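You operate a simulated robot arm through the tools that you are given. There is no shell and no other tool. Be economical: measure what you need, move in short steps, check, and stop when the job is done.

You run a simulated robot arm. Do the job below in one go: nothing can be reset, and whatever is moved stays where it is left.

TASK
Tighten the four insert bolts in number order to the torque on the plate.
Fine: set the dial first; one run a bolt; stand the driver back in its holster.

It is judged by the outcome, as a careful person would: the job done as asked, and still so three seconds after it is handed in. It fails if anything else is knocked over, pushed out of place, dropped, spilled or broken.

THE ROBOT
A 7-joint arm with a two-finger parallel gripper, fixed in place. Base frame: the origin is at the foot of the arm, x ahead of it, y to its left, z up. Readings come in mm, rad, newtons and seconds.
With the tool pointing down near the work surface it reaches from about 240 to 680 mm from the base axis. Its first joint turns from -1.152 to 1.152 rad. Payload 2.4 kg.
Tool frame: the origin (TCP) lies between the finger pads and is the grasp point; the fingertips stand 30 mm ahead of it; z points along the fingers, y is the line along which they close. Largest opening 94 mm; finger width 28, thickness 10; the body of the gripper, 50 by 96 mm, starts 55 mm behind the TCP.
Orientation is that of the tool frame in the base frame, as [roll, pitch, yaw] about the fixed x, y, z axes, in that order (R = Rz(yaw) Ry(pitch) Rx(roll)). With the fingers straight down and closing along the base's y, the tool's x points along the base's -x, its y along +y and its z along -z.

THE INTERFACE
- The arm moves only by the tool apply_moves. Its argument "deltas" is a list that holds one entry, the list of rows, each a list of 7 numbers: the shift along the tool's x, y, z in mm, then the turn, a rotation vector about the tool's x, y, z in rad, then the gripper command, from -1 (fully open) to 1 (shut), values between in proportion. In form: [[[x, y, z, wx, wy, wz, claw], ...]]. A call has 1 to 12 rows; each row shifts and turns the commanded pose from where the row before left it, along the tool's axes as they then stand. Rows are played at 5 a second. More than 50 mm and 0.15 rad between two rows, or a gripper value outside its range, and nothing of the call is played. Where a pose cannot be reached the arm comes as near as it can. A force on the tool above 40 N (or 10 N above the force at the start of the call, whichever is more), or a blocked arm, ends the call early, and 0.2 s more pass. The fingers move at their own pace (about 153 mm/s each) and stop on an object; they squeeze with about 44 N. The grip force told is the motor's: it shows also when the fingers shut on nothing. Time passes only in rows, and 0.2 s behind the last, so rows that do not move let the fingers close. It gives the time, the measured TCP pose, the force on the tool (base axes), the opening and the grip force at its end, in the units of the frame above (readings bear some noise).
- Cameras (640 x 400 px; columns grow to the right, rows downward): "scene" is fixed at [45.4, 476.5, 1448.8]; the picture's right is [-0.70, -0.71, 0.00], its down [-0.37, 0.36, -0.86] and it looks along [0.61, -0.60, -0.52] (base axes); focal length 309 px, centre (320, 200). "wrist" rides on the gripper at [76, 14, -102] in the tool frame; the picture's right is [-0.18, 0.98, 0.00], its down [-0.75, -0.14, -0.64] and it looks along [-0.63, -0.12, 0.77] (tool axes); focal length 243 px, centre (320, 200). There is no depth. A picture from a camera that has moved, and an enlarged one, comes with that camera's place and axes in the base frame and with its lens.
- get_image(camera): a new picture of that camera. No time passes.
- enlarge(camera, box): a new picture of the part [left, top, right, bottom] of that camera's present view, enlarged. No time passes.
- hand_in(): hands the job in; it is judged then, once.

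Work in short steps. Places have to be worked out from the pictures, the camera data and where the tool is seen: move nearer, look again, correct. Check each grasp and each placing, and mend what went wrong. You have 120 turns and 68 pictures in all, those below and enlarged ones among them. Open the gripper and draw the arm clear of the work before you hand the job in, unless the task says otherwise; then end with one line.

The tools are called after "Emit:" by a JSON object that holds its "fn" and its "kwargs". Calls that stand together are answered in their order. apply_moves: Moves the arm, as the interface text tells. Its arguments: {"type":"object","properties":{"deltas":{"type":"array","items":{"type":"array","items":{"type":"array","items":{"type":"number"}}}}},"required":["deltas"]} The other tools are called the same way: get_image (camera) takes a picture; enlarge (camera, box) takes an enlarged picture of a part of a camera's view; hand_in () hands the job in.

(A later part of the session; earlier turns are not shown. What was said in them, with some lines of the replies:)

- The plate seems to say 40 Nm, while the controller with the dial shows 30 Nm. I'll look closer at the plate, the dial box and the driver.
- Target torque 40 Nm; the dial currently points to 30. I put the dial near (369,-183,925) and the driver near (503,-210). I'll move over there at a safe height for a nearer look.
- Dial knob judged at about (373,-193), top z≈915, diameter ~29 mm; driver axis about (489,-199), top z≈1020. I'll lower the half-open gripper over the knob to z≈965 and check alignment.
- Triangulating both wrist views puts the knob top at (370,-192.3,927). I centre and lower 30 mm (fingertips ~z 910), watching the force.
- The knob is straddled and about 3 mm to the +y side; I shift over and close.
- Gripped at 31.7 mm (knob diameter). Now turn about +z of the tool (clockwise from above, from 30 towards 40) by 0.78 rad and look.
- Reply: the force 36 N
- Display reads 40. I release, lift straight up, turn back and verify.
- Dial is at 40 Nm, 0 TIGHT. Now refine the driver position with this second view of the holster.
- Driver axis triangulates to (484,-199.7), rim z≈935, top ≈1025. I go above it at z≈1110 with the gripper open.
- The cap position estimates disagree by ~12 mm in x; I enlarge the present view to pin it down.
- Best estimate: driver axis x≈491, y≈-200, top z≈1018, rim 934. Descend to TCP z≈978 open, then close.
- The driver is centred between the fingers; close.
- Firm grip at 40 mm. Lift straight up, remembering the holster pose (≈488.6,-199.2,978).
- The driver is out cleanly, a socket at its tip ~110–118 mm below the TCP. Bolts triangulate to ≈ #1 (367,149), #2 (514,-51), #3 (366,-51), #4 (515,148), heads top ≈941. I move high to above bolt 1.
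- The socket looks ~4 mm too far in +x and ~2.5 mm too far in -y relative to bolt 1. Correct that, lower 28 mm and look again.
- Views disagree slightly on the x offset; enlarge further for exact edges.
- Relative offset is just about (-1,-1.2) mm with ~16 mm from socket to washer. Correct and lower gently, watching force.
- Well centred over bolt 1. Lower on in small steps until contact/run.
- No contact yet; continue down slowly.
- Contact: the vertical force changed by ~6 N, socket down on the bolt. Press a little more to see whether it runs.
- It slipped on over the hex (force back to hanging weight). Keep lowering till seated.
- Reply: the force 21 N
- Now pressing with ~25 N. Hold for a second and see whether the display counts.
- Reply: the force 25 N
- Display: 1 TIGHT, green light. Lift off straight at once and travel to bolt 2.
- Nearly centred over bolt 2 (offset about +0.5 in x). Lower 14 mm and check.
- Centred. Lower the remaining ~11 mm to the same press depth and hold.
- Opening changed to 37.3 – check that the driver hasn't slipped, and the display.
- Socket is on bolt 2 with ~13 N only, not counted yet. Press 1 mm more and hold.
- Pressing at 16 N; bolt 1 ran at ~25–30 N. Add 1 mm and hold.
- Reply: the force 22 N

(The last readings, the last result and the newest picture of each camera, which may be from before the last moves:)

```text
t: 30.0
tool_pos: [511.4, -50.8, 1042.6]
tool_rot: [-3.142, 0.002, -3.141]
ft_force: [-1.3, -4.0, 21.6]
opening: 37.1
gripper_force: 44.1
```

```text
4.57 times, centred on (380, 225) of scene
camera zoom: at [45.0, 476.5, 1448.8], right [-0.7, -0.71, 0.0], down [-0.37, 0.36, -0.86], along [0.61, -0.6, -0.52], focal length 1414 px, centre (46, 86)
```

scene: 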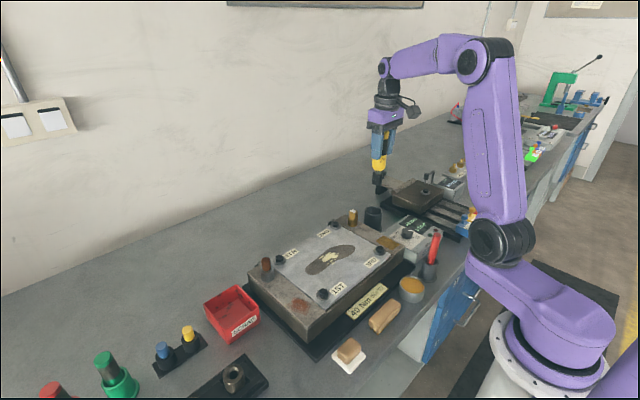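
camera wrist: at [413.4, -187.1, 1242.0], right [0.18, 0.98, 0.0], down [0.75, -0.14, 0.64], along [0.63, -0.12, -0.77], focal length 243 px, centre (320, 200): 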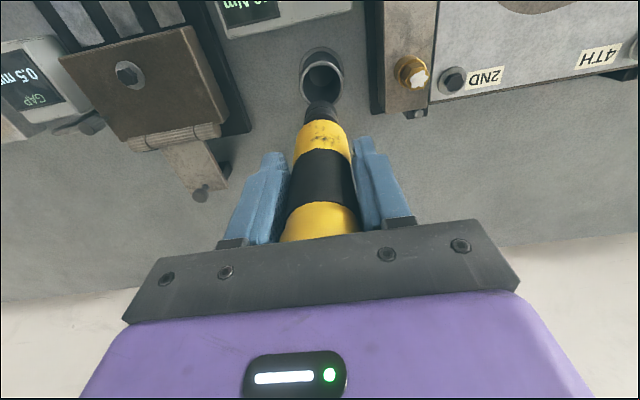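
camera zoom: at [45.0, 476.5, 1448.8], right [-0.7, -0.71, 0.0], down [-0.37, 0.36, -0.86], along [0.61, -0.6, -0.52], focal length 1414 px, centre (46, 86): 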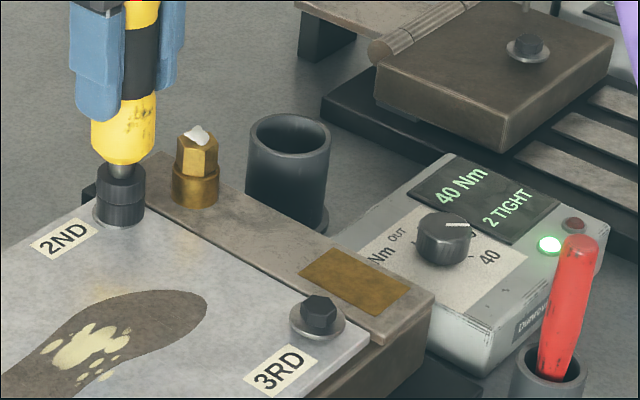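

2 TIGHT. Lift off and go to bolt 3 (150 mm toward the base).

Emit:
{"fn": "apply_moves", "kwargs": {"deltas": [[[0, 0, -10, 0, 0, 0, 1], [0, 0, -25, 0, 0, 0, 1], [0, 0, -15, 0, 0, 0, 1], [37.7, 0, 0, 0, 0, 0, 1], [37.7, 0, 0, 0, 0, 0, 1], [37.7, 0, 0, 0, 0, 0, 1], [37.7, 0, 0, 0, 0, 0, 1], [0, 0, 15, 0, 0, 0, 1], [0, 0, 10, 0, 0, 0, 1], [0, 0, 0, 0, 0, 0, 1]]]}}

Emit:
{"fn": "enlarge", "kwargs": {"camera": "wrist", "box": [280, 70, 360, 130]}}

Emit:
{"fn": "enlarge", "kwargs": {"camera": "scene", "box": [355, 220, 405, 270]}}

```text
t: 32.2
tool_pos: [359.0, -50.3, 1067.0]
tool_rot: [-3.141, 0.0, -3.141]
ft_force: [0.1, -0.4, -5.6]
opening: 37.3
gripper_force: 43.9
```

```text
6.67 times, centred on (320, 100) of wrist
camera zoom: at [282.8, -36.9, 1169.7], right [0.18, 0.98, 0.0], down [0.75, -0.14, 0.64], along [0.63, -0.12, -0.77], focal length 1618 px, centre (320, 867)
```

zoom: 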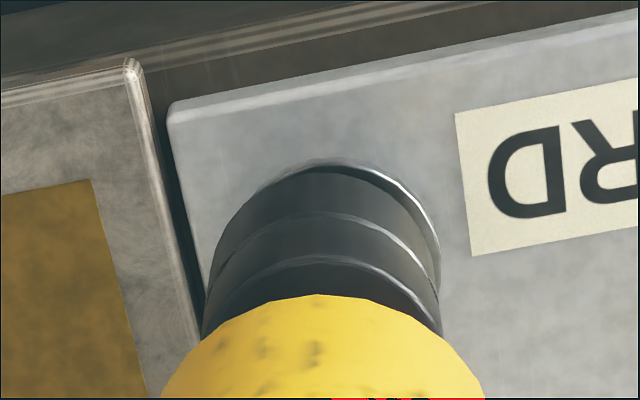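

```text
8.00 times, centred on (380, 245) of scene
camera zoom: at [45.5, 476.5, 1448.8], right [-0.7, -0.71, 0.0], down [-0.37, 0.36, -0.86], along [0.61, -0.6, -0.52], focal length 2475 px, centre (-160, -160)
```

zoom: 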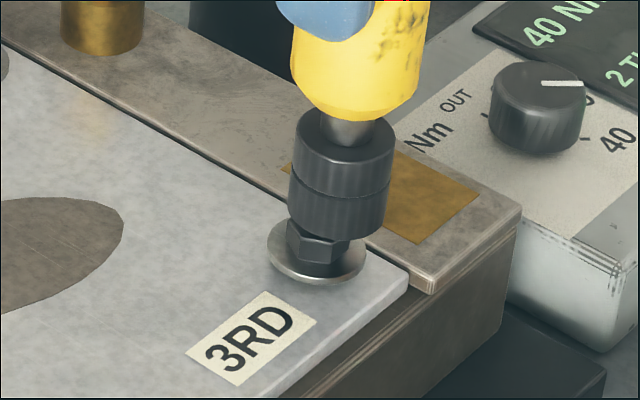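

The driver pitched slightly in the grip (socket now ~5 mm toward -x of bolt 3). Correct by (+5,+0.8), lower 8 mm and recheck.

Emit:
{"fn": "apply_moves", "kwargs": {"deltas": [[[-5, 0.8, 0, 0, 0, 0, 1], [0, 0, 4, 0, 0, 0, 1], [0, 0, 3, 0, 0, 0, 1], [0, 0, 0, 0, 0, 0, 1]]]}}

Emit:
{"fn": "enlarge", "kwargs": {"camera": "wrist", "box": [280, 70, 360, 130]}}

Emit:
{"fn": "enlarge", "kwargs": {"camera": "scene", "box": [355, 220, 405, 270]}}

```text
t: 33.2
tool_pos: [363.5, -49.9, 1060.1]
tool_rot: [-3.141, 0.001, 3.14]
ft_force: [-0.6, -0.4, -4.8]
opening: 37.2
gripper_force: 44.1
```

```text
6.67 times, centred on (320, 100) of wrist
camera zoom: at [288.2, -35.7, 1163.4], right [0.18, 0.98, 0.0], down [0.75, -0.14, 0.64], along [0.63, -0.12, -0.77], focal length 1618 px, centre (320, 867)
```

zoom: 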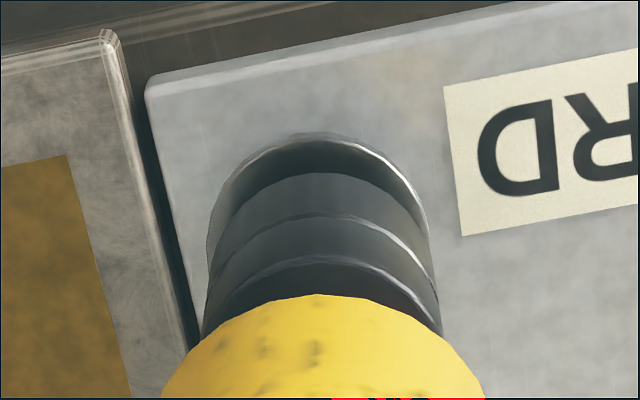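

```text
8.00 times, centred on (380, 245) of scene
camera zoom: at [45.5, 476.5, 1448.8], right [-0.7, -0.71, 0.0], down [-0.37, 0.36, -0.86], along [0.61, -0.6, -0.52], focal length 2475 px, centre (-160, -160)
```

zoom: 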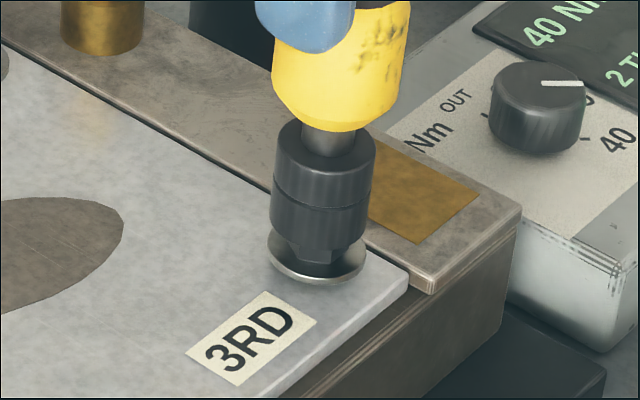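

Scene view aligned; wrist view suggests ~1–2 mm overshoot in x. Shift -1 mm, lower 6 mm.

Emit:
{"fn": "apply_moves", "kwargs": {"deltas": [[[1.2, 0, 3, 0, 0, 0, 1], [0, 0, 3, 0, 0, 0, 1], [0, 0, 0, 0, 0, 0, 1]]]}}

Emit:
{"fn": "enlarge", "kwargs": {"camera": "wrist", "box": [280, 70, 360, 130]}}

Emit:
{"fn": "enlarge", "kwargs": {"camera": "scene", "box": [355, 220, 405, 270]}}

```text
t: 34.0
tool_pos: [364.6, -50.3, 1054.8]
tool_rot: [3.141, 0.0, 3.141]
ft_force: [0.0, 0.9, -5.4]
opening: 37.2
gripper_force: 44.3
```

```text
6.67 times, centred on (320, 100) of wrist
camera zoom: at [288.6, -35.8, 1157.2], right [0.18, 0.98, 0.0], down [0.75, -0.14, 0.64], along [0.63, -0.12, -0.77], focal length 1618 px, centre (320, 867)
```

zoom: 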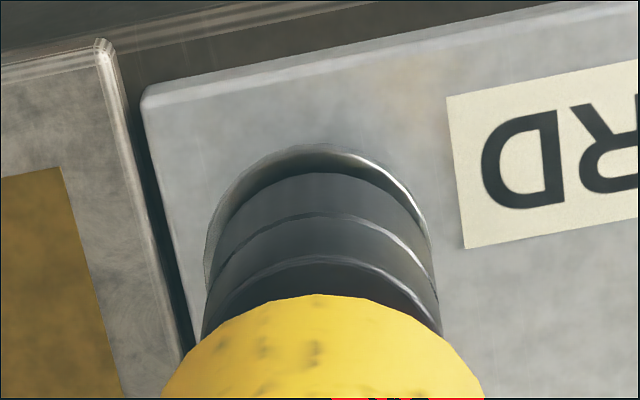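

```text
8.00 times, centred on (380, 245) of scene
camera zoom: at [45.5, 476.5, 1448.8], right [-0.7, -0.71, 0.0], down [-0.37, 0.36, -0.86], along [0.61, -0.6, -0.52], focal length 2475 px, centre (-160, -160)
```

zoom: 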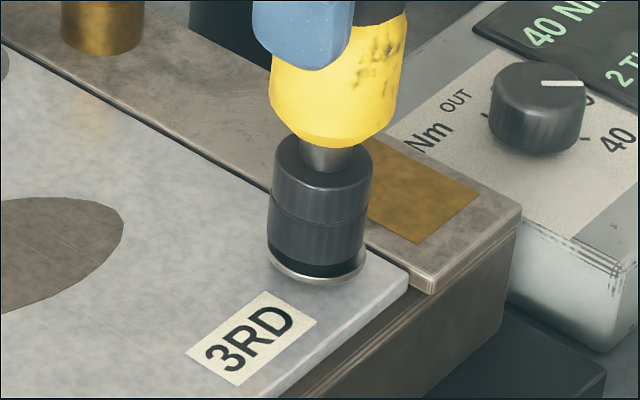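

Aligned within ~1 mm. Small tweak and slow descent until contact.

Emit:
{"fn": "apply_moves", "kwargs": {"deltas": [[[0.7, 0.2, 1.5, 0, 0, 0, 1], [0, 0, 1.5, 0, 0, 0, 1], [0, 0, 1.5, 0, 0, 0, 1], [0, 0, 1, 0, 0, 0, 1], [0, 0, 0, 0, 0, 0, 1]]]}}

```text
t: 35.2
tool_pos: [363.9, -48.3, 1049.2]
tool_rot: [-3.141, -0.001, 3.141]
ft_force: [0.5, -0.5, -3.7]
opening: 37.2
gripper_force: 43.7
```

Emit:
{"fn": "apply_moves", "kwargs": {"deltas": [[[0, 0, 1.2, 0, 0, 0, 1], [0, 0, 1.2, 0, 0, 0, 1], [0, 0, 1, 0, 0, 0, 1], [0, 0, 0, 0, 0, 0, 1], [0, 0, 0, 0, 0, 0, 1]]]}}

Emit:
{"fn": "enlarge", "kwargs": {"camera": "scene", "box": [350, 200, 450, 270]}}

```text
t: 36.4
tool_pos: [362.3, -48.1, 1046.6]
tool_rot: [-3.141, -0.002, 3.141]
ft_force: [0.9, -0.1, -4.2]
opening: 37.4
gripper_force: 43.8
```

```text
5.71 times, centred on (400, 235) of scene
camera zoom: at [45.5, 476.5, 1448.8], right [-0.7, -0.71, 0.0], down [-0.37, 0.36, -0.86], along [0.61, -0.6, -0.52], focal length 1768 px, centre (-137, 0)
```

zoom: 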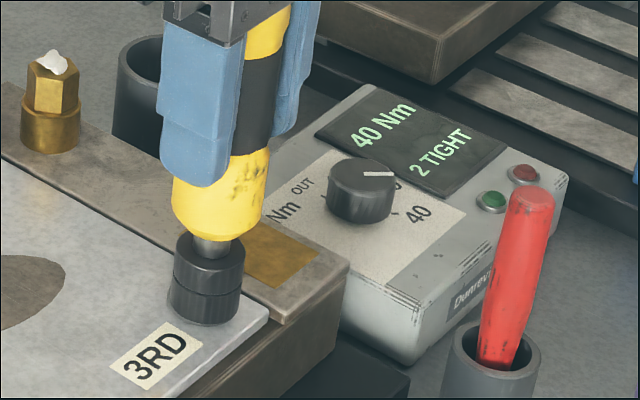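

Slipped on over the head; keep pressing to ~25 N and hold.

Emit:
{"fn": "apply_moves", "kwargs": {"deltas": [[[0, 0, 1, 0, 0, 0, 1], [0, 0, 1, 0, 0, 0, 1], [0, 0, 1, 0, 0, 0, 1], [0, 0, 0.8, 0, 0, 0, 1], [0, 0, 0, 0, 0, 0, 1], [0, 0, 0, 0, 0, 0, 1]]]}}

```text
t: 37.8
tool_pos: [363.3, -49.1, 1043.0]
tool_rot: [-3.14, 0.004, -3.142]
ft_force: [0.3, 10.4, 28.5]
opening: 37.2
gripper_force: 43.5
```

Emit:
{"fn": "enlarge", "kwargs": {"camera": "scene", "box": [350, 200, 450, 270]}}

```text
5.71 times, centred on (400, 235) of scene
camera zoom: at [45.1, 476.9, 1448.7], right [-0.7, -0.71, 0.0], down [-0.37, 0.36, -0.86], along [0.61, -0.6, -0.52], focal length 1768 px, centre (-137, 0)
```

zoom: 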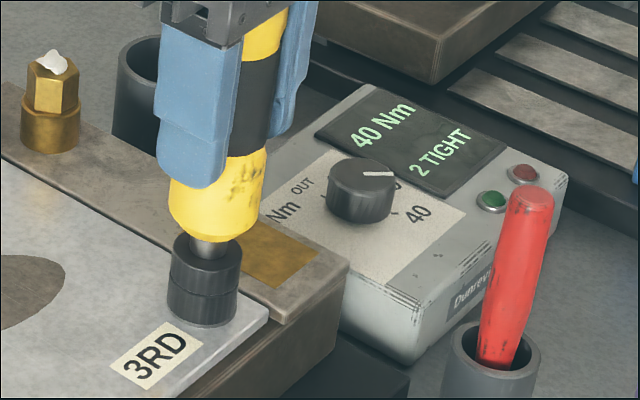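

The run has probably just begun (slight vibration). Hold briefly and check.

Emit:
{"fn": "apply_moves", "kwargs": {"deltas": [[[0, 0, 0, 0, 0, 0, 1], [0, 0, 0, 0, 0, 0, 1]]]}}

Emit:
{"fn": "enlarge", "kwargs": {"camera": "scene", "box": [350, 200, 450, 270]}}

```text
t: 38.4
tool_pos: [363.1, -49.2, 1043.4]
tool_rot: [-3.141, 0.003, -3.14]
ft_force: [4.2, 11.7, 28.6]
opening: 37.3
gripper_force: 44.3
```

```text
5.71 times, centred on (400, 235) of scene
camera zoom: at [45.2, 476.9, 1448.7], right [-0.7, -0.71, 0.0], down [-0.37, 0.36, -0.86], along [0.61, -0.6, -0.52], focal length 1768 px, centre (-137, 0)
```

zoom: 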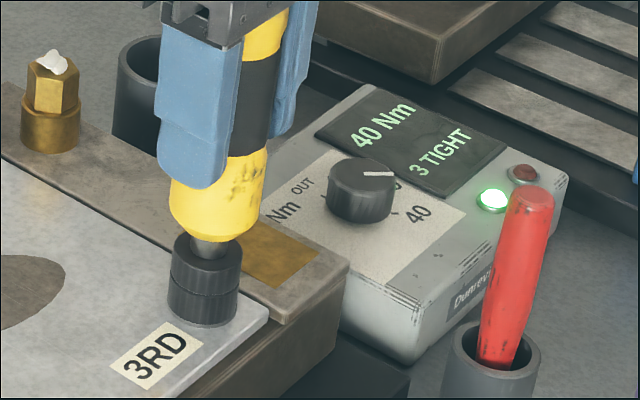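

3 TIGHT. Lift off and go to bolt 4.

Emit:
{"fn": "apply_moves", "kwargs": {"deltas": [[[0, 0, -10, 0, 0, 0, 1], [0, 0, -25, 0, 0, 0, 1], [0, 0, -20, 0, 0, 0, 1], [-25, 33.3, 0, 0, 0, 0, 1], [-25, 33.3, 0, 0, 0, 0, 1], [-25, 33.3, 0, 0, 0, 0, 1], [-25, 33.3, 0, 0, 0, 0, 1], [-25, 33.3, 0, 0, 0, 0, 1], [-25, 33.3, 0, 0, 0, 0, 1], [0, 0, 20, 0, 0, 0, 1], [0, 0, 15, 0, 0, 0, 1], [0, 0, 0, 0, 0, 0, 1]]]}}

Emit:
{"fn": "enlarge", "kwargs": {"camera": "wrist", "box": [280, 70, 360, 130]}}

Emit:
{"fn": "enlarge", "kwargs": {"camera": "scene", "box": [250, 220, 310, 270]}}

```text
t: 41.0
tool_pos: [513.4, 152.5, 1065.5]
tool_rot: [3.14, -0.001, 3.141]
ft_force: [0.5, -0.1, -4.7]
opening: 37.4
gripper_force: 44.0
```

```text
6.67 times, centred on (320, 100) of wrist
camera zoom: at [437.6, 167.1, 1167.6], right [0.18, 0.98, 0.0], down [0.75, -0.14, 0.64], along [0.63, -0.12, -0.77], focal length 1618 px, centre (320, 867)
```

zoom: 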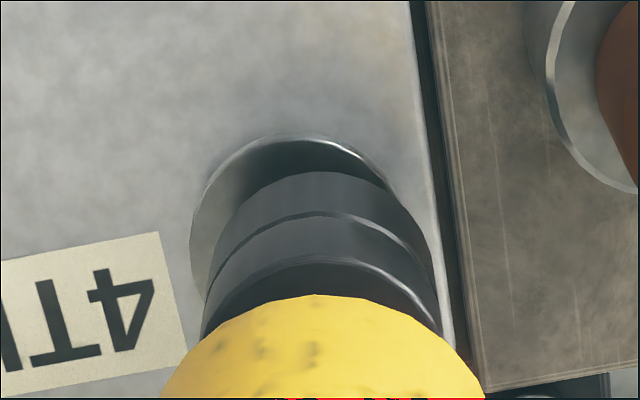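

```text
8.00 times, centred on (280, 245) of scene
camera zoom: at [45.5, 476.6, 1448.8], right [-0.7, -0.71, 0.0], down [-0.37, 0.36, -0.86], along [0.61, -0.6, -0.52], focal length 2475 px, centre (640, -160)
```

zoom: 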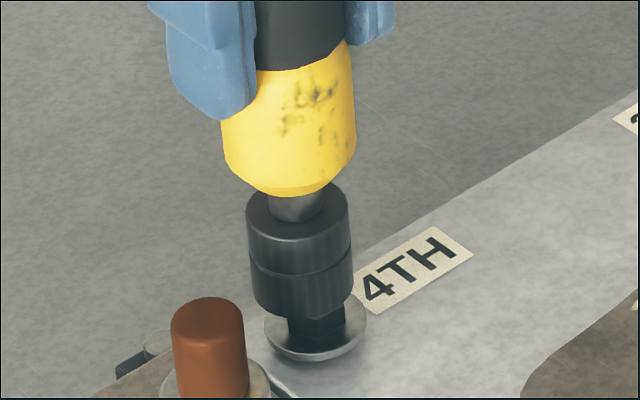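

Bolt 4 is about (-0.6,-2.5) mm from the socket. Correct, lower 10 mm, recheck.

Emit:
{"fn": "apply_moves", "kwargs": {"deltas": [[[0.6, -2.5, 0, 0, 0, 0, 1], [0, 0, 5, 0, 0, 0, 1], [0, 0, 5, 0, 0, 0, 1], [0, 0, 0, 0, 0, 0, 1]]]}}

Emit:
{"fn": "enlarge", "kwargs": {"camera": "wrist", "box": [280, 70, 360, 130]}}

Emit:
{"fn": "enlarge", "kwargs": {"camera": "scene", "box": [250, 220, 310, 270]}}

```text
t: 42.0
tool_pos: [514.0, 148.9, 1052.5]
tool_rot: [-3.141, 0.001, 3.14]
ft_force: [0.4, -0.6, -5.5]
opening: 37.3
gripper_force: 43.8
```

```text
6.67 times, centred on (320, 100) of wrist
camera zoom: at [437.7, 162.7, 1155.9], right [0.18, 0.98, 0.0], down [0.75, -0.14, 0.64], along [0.63, -0.12, -0.77], focal length 1618 px, centre (320, 867)
```

zoom: 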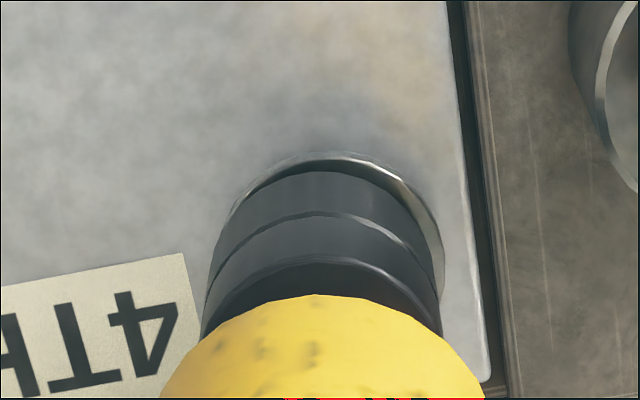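

```text
8.00 times, centred on (280, 245) of scene
camera zoom: at [45.5, 476.5, 1448.8], right [-0.7, -0.71, 0.0], down [-0.37, 0.36, -0.86], along [0.61, -0.6, -0.52], focal length 2475 px, centre (640, -160)
```

zoom: 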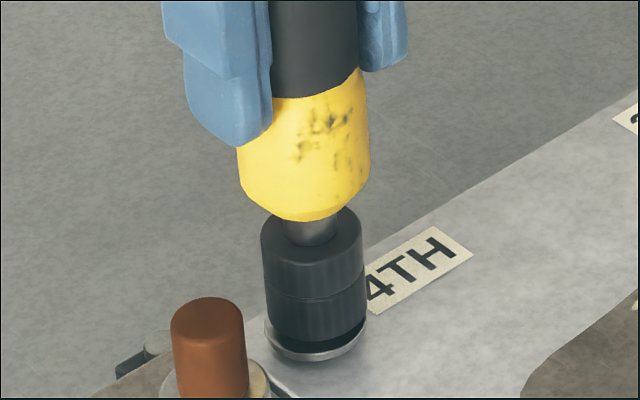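

Slight overshoot in y; adjust by (-0.5,+1) and descend slowly to contact.

Emit:
{"fn": "apply_moves", "kwargs": {"deltas": [[[0.5, 1, 0, 0, 0, 0, 1], [0, 0, 1.5, 0, 0, 0, 1], [0, 0, 1.5, 0, 0, 0, 1], [0, 0, 1, 0, 0, 0, 1], [0, 0, 0, 0, 0, 0, 1], [0, 0, 0, 0, 0, 0, 1]]]}}

```text
t: 43.4
tool_pos: [512.5, 150.0, 1049.3]
tool_rot: [-3.141, 0.0, -3.141]
ft_force: [-1.2, -0.2, -1.5]
opening: 37.5
gripper_force: 44.4
```

Light contact (~4 N). Continue gently to see whether it slips on.

Emit:
{"fn": "apply_moves", "kwargs": {"deltas": [[[0, 0, 1, 0, 0, 0, 1], [0, 0, 1, 0, 0, 0, 1], [0, 0, 1, 0, 0, 0, 1], [0, 0, 0, 0, 0, 0, 1], [0, 0, 0, 0, 0, 0, 1]]]}}

```text
t: 44.6
tool_pos: [510.9, 148.0, 1045.1]
tool_rot: [3.141, -0.002, -3.141]
ft_force: [0.0, 1.2, -1.1]
opening: 37.4
gripper_force: 43.4
```

It is on the head. Press further to ~25–30 N and hold.

Emit:
{"fn": "apply_moves", "kwargs": {"deltas": [[[0, 0, 1, 0, 0, 0, 1], [0, 0, 1, 0, 0, 0, 1], [0, 0, 1, 0, 0, 0, 1], [0, 0, 0, 0, 0, 0, 1], [0, 0, 0, 0, 0, 0, 1]]]}}

Emit:
{"fn": "enlarge", "kwargs": {"camera": "scene", "box": [250, 180, 450, 280]}}

```text
t: 45.8
tool_pos: [510.9, 149.3, 1044.3]
tool_rot: [3.14, 0.0, -3.141]
ft_force: [-4.7, -5.9, 15.0]
opening: 37.2
gripper_force: 43.2
```

```text
3.20 times, centred on (350, 230) of scene
camera zoom: at [45.1, 476.3, 1448.9], right [-0.7, -0.71, 0.0], down [-0.37, 0.36, -0.86], along [0.61, -0.6, -0.52], focal length 990 px, centre (224, 104)
```

zoom: 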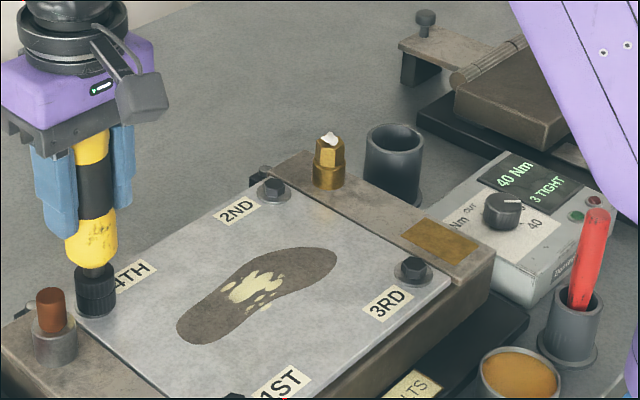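

Pressing 20 N, and the camera shake suggests it may be running. Hold briefly and check (about 9 pictures left, so sparingly).

Emit:
{"fn": "apply_moves", "kwargs": {"deltas": [[[0, 0, 0.5, 0, 0, 0, 1], [0, 0, 0, 0, 0, 0, 1], [0, 0, 0, 0, 0, 0, 1]]]}}

Emit:
{"fn": "enlarge", "kwargs": {"camera": "scene", "box": [250, 180, 450, 280]}}

```text
t: 46.6
tool_pos: [511.9, 148.5, 1043.1]
tool_rot: [3.141, 0.001, 3.141]
ft_force: [-2.5, -5.4, 24.8]
opening: 37.0
gripper_force: 43.8
```

```text
3.20 times, centred on (350, 230) of scene
camera zoom: at [44.9, 476.3, 1448.9], right [-0.7, -0.71, 0.0], down [-0.37, 0.36, -0.86], along [0.61, -0.6, -0.52], focal length 990 px, centre (224, 104)
```

zoom: 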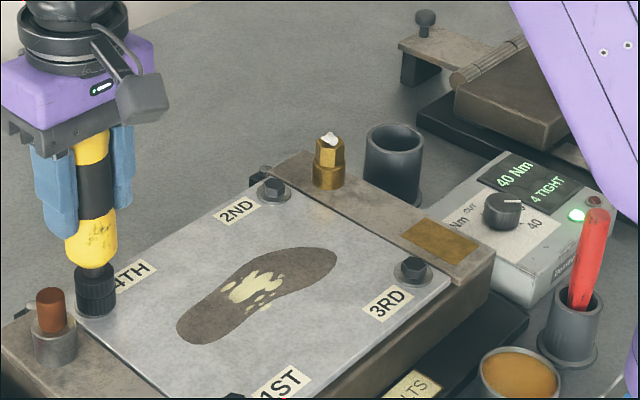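

4 TIGHT, green. Lift off and carry the driver back high over the holster.

Emit:
{"fn": "apply_moves", "kwargs": {"deltas": [[[0, 0, -10, 0, 0, 0, 1], [0, 0, -45, 0, 0, 0, 1], [0, 0, -45, 0, 0, 0, 1], [2.5, -38.7, 0, 0, 0, 0, 1], [2.5, -38.7, 0, 0, 0, 0, 1], [2.5, -38.7, 0, 0, 0, 0, 1], [2.5, -38.7, 0, 0, 0, 0, 1], [2.5, -38.7, 0, 0, 0, 0, 1], [2.5, -38.7, 0, 0, 0, 0, 1], [2.5, -38.7, 0, 0, 0, 0, 1], [2.5, -38.7, 0, 0, 0, 0, 1], [2.4, -38.7, 0, 0, 0, 0, 1]]]}}

Emit:
{"fn": "apply_moves", "kwargs": {"deltas": [[[0, 0, 15, 0, 0, 0, 1], [0, 0, 15, 0, 0, 0, 1], [0, 0, 15, 0, 0, 0, 1], [0, 0, 15, 0, 0, 0, 1], [0, 0, 0, 0, 0, 0, 1]]]}}

Emit:
{"fn": "enlarge", "kwargs": {"camera": "wrist", "box": [260, 60, 380, 150]}}

Emit:
{"fn": "enlarge", "kwargs": {"camera": "scene", "box": [345, 150, 415, 240]}}

```text
t: 49.2
tool_pos: [490.8, -201.5, 1142.5]
tool_rot: [-3.141, -0.001, -3.14]
ft_force: [-0.4, 0.3, -5.1]
opening: 37.2
gripper_force: 43.8
```

```text
t: 50.4
tool_pos: [489.6, -201.4, 1084.1]
tool_rot: [-3.141, -0.002, -3.14]
ft_force: [0.5, -0.2, -4.6]
opening: 37.1
gripper_force: 44.0
```

```text
4.44 times, centred on (320, 105) of wrist
camera zoom: at [413.5, -187.5, 1185.5], right [0.18, 0.98, 0.0], down [0.75, -0.14, 0.64], along [0.63, -0.12, -0.77], focal length 1078 px, centre (320, 622)
```

zoom: 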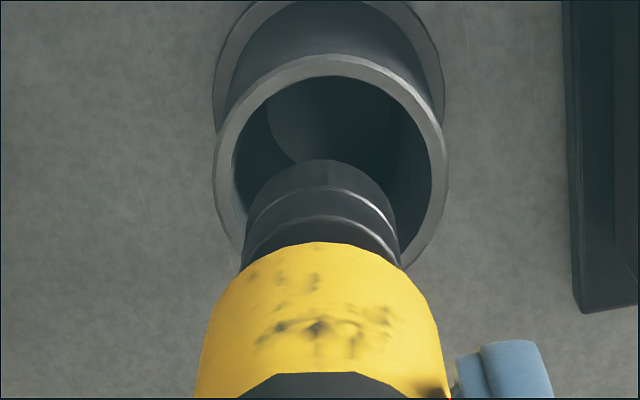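

```text
4.44 times, centred on (380, 195) of scene
camera zoom: at [45.5, 476.5, 1448.8], right [-0.7, -0.71, 0.0], down [-0.37, 0.36, -0.86], along [0.61, -0.6, -0.52], focal length 1375 px, centre (53, 222)
```

zoom: 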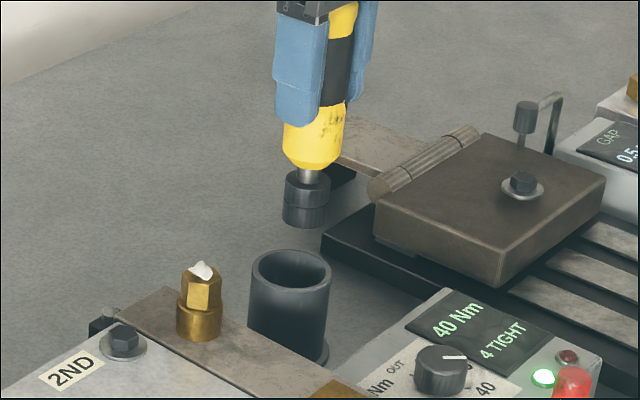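

4 TIGHT confirmed. The socket is roughly (+3,+2) mm away from the holster axis; correct and lower 25 mm, still above the rim, and recheck.

Emit:
{"fn": "apply_moves", "kwargs": {"deltas": [[[-3, 2, 0, 0, 0, 0, 1], [0, 0, 12, 0, 0, 0, 1], [0, 0, 10, 0, 0, 0, 1], [0, 0, 0, 0, 0, 0, 1]]]}}

Emit:
{"fn": "enlarge", "kwargs": {"camera": "scene", "box": [350, 180, 400, 230]}}

Emit:
{"fn": "enlarge", "kwargs": {"camera": "wrist", "box": [260, 60, 380, 150]}}

```text
t: 51.4
tool_pos: [494.0, -198.0, 1060.4]
tool_rot: [3.141, 0.001, 3.141]
ft_force: [0.4, 0.3, -5.5]
opening: 37.4
gripper_force: 43.5
```

```text
8.00 times, centred on (375, 205) of scene
camera zoom: at [45.5, 476.5, 1448.8], right [-0.7, -0.71, 0.0], down [-0.37, 0.36, -0.86], along [0.61, -0.6, -0.52], focal length 2475 px, centre (-120, 160)
```

zoom: 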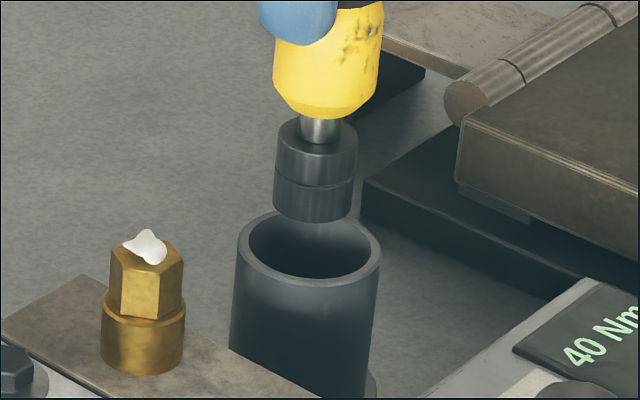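

```text
4.44 times, centred on (320, 105) of wrist
camera zoom: at [418.1, -184.7, 1162.6], right [0.18, 0.98, 0.0], down [0.75, -0.14, 0.64], along [0.63, -0.12, -0.77], focal length 1078 px, centre (320, 622)
```

zoom: 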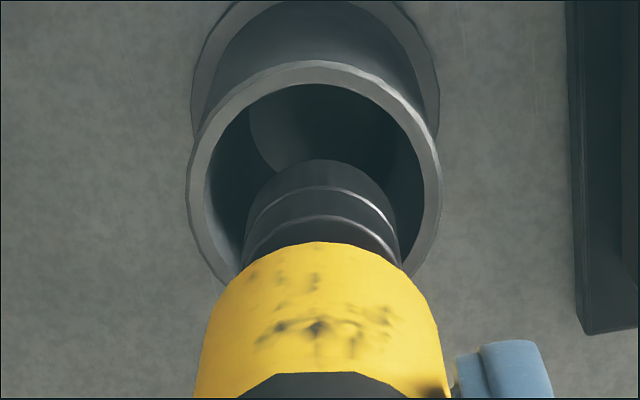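

Well aligned now. Lower the socket ~40 mm into the holster, watching force.

Emit:
{"fn": "apply_moves", "kwargs": {"deltas": [[[0.5, -0.5, 8, 0, 0, 0, 1], [0, 0, 8, 0, 0, 0, 1], [0, 0, 8, 0, 0, 0, 1], [0, 0, 8, 0, 0, 0, 1], [0, 0, 8, 0, 0, 0, 1], [0, 0, 0, 0, 0, 0, 1]]]}}

Emit:
{"fn": "enlarge", "kwargs": {"camera": "scene", "box": [350, 180, 400, 230]}}

Emit:
{"fn": "enlarge", "kwargs": {"camera": "wrist", "box": [260, 60, 380, 150]}}

```text
t: 52.8
tool_pos: [493.3, -199.1, 1019.1]
tool_rot: [-3.141, 0.001, -3.141]
ft_force: [-0.3, 0.2, -5.9]
opening: 37.1
gripper_force: 43.9
```

```text
8.00 times, centred on (375, 205) of scene
camera zoom: at [45.5, 476.5, 1448.8], right [-0.7, -0.71, 0.0], down [-0.37, 0.36, -0.86], along [0.61, -0.6, -0.52], focal length 2475 px, centre (-120, 160)
```

zoom: 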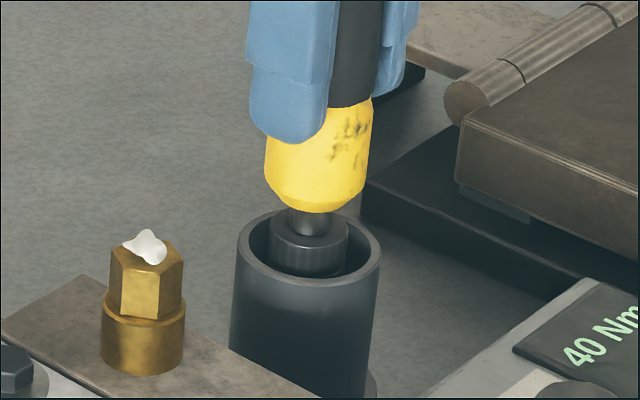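

```text
4.44 times, centred on (320, 105) of wrist
camera zoom: at [417.8, -184.6, 1122.2], right [0.18, 0.98, 0.0], down [0.75, -0.14, 0.64], along [0.63, -0.12, -0.77], focal length 1078 px, centre (320, 622)
```

zoom: 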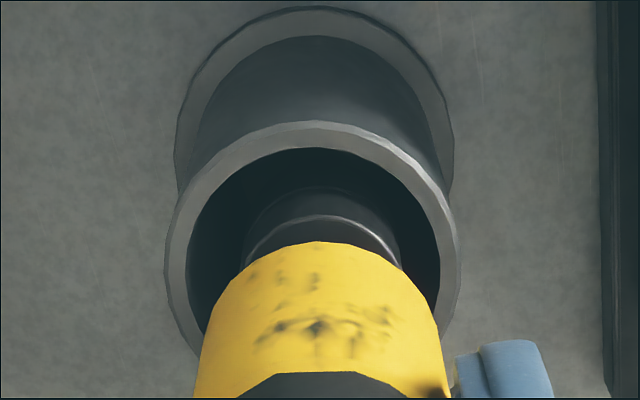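

Socket is inside the holster and the body is centred within ~1–2 mm. Lower in small steps, reading the force each time.

Emit:
{"fn": "apply_moves", "kwargs": {"deltas": [[[0.5, 0, 5, 0, 0, 0, 1], [0, 0, 5, 0, 0, 0, 1], [0, 0, 5, 0, 0, 0, 1], [0, 0, 3, 0, 0, 0, 1], [0, 0, 3, 0, 0, 0, 1], [0, 0, 0, 0, 0, 0, 1]]]}}

```text
t: 54.2
tool_pos: [492.9, -198.7, 998.7]
tool_rot: [-3.141, 0.001, -3.141]
ft_force: [0.4, 0.4, -5.0]
opening: 37.4
gripper_force: 44.3
```

No contact force at z≈998. Continue in smaller steps.

Emit:
{"fn": "apply_moves", "kwargs": {"deltas": [[[0, 0, 3, 0, 0, 0, 1], [0, 0, 3, 0, 0, 0, 1], [0, 0, 3, 0, 0, 0, 1], [0, 0, 0, 0, 0, 0, 1]]]}}

```text
t: 55.2
tool_pos: [492.1, -198.4, 990.3]
tool_rot: [3.14, 0.001, -3.141]
ft_force: [-0.1, -0.1, -5.2]
opening: 37.5
gripper_force: 43.7
```

Emit:
{"fn": "apply_moves", "kwargs": {"deltas": [[[0, 0, 2.5, 0, 0, 0, 1], [0, 0, 2.5, 0, 0, 0, 1], [0, 0, 2, 0, 0, 0, 1], [0, 0, 0, 0, 0, 0, 1]]]}}

```text
t: 56.2
tool_pos: [491.8, -198.2, 982.6]
tool_rot: [-3.14, 0.001, 3.14]
ft_force: [2.0, -2.2, -3.6]
opening: 37.2
gripper_force: 44.1
```

Slight side touch (~3 N), fine. The driver slid ~3 mm up in the grip at bolt 2, so bottom should be near TCP 975. Go on gently.

Emit:
{"fn": "apply_moves", "kwargs": {"deltas": [[[0, 0, 2, 0, 0, 0, 1], [0, 0, 2, 0, 0, 0, 1], [0, 0, 0, 0, 0, 0, 1]]]}}

```text
t: 57.0
tool_pos: [492.7, -197.3, 978.8]
tool_rot: [-3.14, 0.002, -3.141]
ft_force: [1.6, -8.4, -0.6]
opening: 37.2
gripper_force: 44.3
```

Side force pushes towards -y; yield 1 mm that way and lower further.

Emit:
{"fn": "apply_moves", "kwargs": {"deltas": [[[0, -1.2, 0, 0, 0, 0, 1], [0, 0, 1.5, 0, 0, 0, 1], [0, 0, 0, 0, 0, 0, 1]]]}}

```text
t: 57.8
tool_pos: [492.3, -198.1, 978.5]
tool_rot: [-3.141, 0.0, 3.14]
ft_force: [3.1, -3.1, -2.2]
opening: 37.2
gripper_force: 44.0
```

Emit:
{"fn": "apply_moves", "kwargs": {"deltas": [[[-0.5, -0.5, 1.5, 0, 0, 0, 1], [0, 0, 1.5, 0, 0, 0, 1], [0, 0, 0, 0, 0, 0, 1]]]}}

```text
t: 58.6
tool_pos: [491.5, -199.2, 975.3]
tool_rot: [3.141, 0.0, -3.141]
ft_force: [-3.9, 0.3, 7.9]
opening: 37.4
gripper_force: 43.9
```

Bottomed (about +13 N vertical). Open the fingers slowly, then retreat straight up.

Emit:
{"fn": "apply_moves", "kwargs": {"deltas": [[[0, 0, -0.5, 0, 0, 0, 0.15], [0, 0, 0, 0, 0, 0, -0.1], [0, 0, 0, 0, 0, 0, -0.5], [0, 0, 0, 0, 0, 0, -1], [0, 0, 0, 0, 0, 0, -1]]]}}

Emit:
{"fn": "enlarge", "kwargs": {"camera": "scene", "box": [330, 150, 430, 250]}}

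```text
t: 59.8
tool_pos: [492.3, -199.0, 974.8]
tool_rot: [3.141, -0.001, 3.141]
ft_force: [0.1, 0.3, 0.2]
opening: 94.3
gripper_force: 0.1
```

```text
4.00 times, centred on (380, 200) of scene
camera zoom: at [45.4, 476.5, 1448.8], right [-0.7, -0.71, 0.0], down [-0.37, 0.36, -0.86], along [0.61, -0.6, -0.52], focal length 1237 px, centre (80, 200)
```

zoom: 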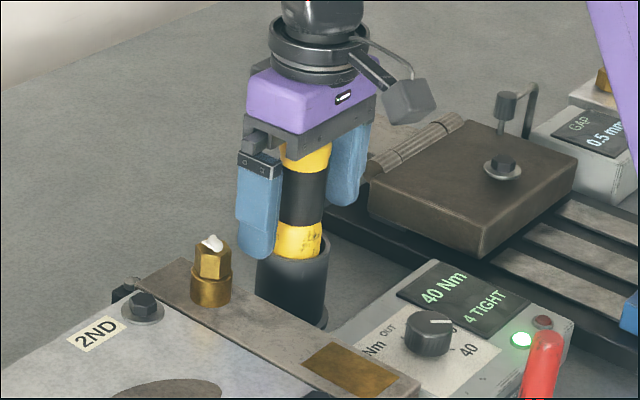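

The driver stands in its holster as before, display 40 Nm / 4 TIGHT with the green light. Retreat straight up and clear.

Emit:
{"fn": "apply_moves", "kwargs": {"deltas": [[[0, 0, -15, 0, 0, 0, -1], [0, 0, -40, 0, 0, 0, -1], [0, 0, -45, 0, 0, 0, -1], [0, 0, -45, 0, 0, 0, -1], [0, 0, -45, 0, 0, 0, -1], [30, 30, -30, 0, 0, 0, -1], [0, 0, 0, 0, 0, 0, -1]]]}}

Emit:
{"fn": "get_image", "kwargs": {"camera": "scene"}}

```text
refused: row 6 steps farther than a row can; nothing moved
```

```text
0 pictures are left
```

scene: 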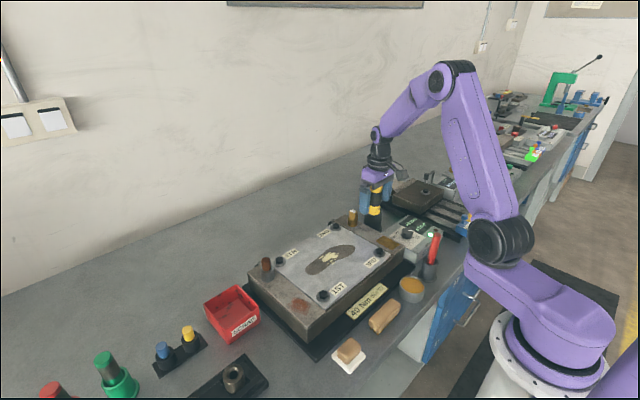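

The call was refused (one row too long), nothing moved and everything else is in place. Repeat the retreat with shorter rows.

Emit:
{"fn": "apply_moves", "kwargs": {"deltas": [[[0, 0, -10, 0, 0, 0, -1], [0, 0, -25, 0, 0, 0, -1], [0, 0, -40, 0, 0, 0, -1], [0, 0, -45, 0, 0, 0, -1], [0, 0, -45, 0, 0, 0, -1], [0, 0, -40, 0, 0, 0, -1], [25, 25, 0, 0, 0, 0, -1], [0, 0, 0, 0, 0, 0, -1]]]}}

```text
t: 61.6
tool_pos: [465.6, -175.4, 1178.8]
tool_rot: [3.141, -0.002, 3.141]
ft_force: [-0.6, 1.0, 0.9]
opening: 93.8
gripper_force: 0.2
```

The arm is clear with the gripper open and no load on it. Hand the job in.

Emit:
{"fn": "hand_in", "kwargs": {}}

```text
The job is handed in.
```

I set the dial to 40 Nm first, then tightened bolts 1 to 4 in order with one run each. The display read 40 Nm / 4 TIGHT with the green light on, and the driver is back in its holster with the arm drawn clear.
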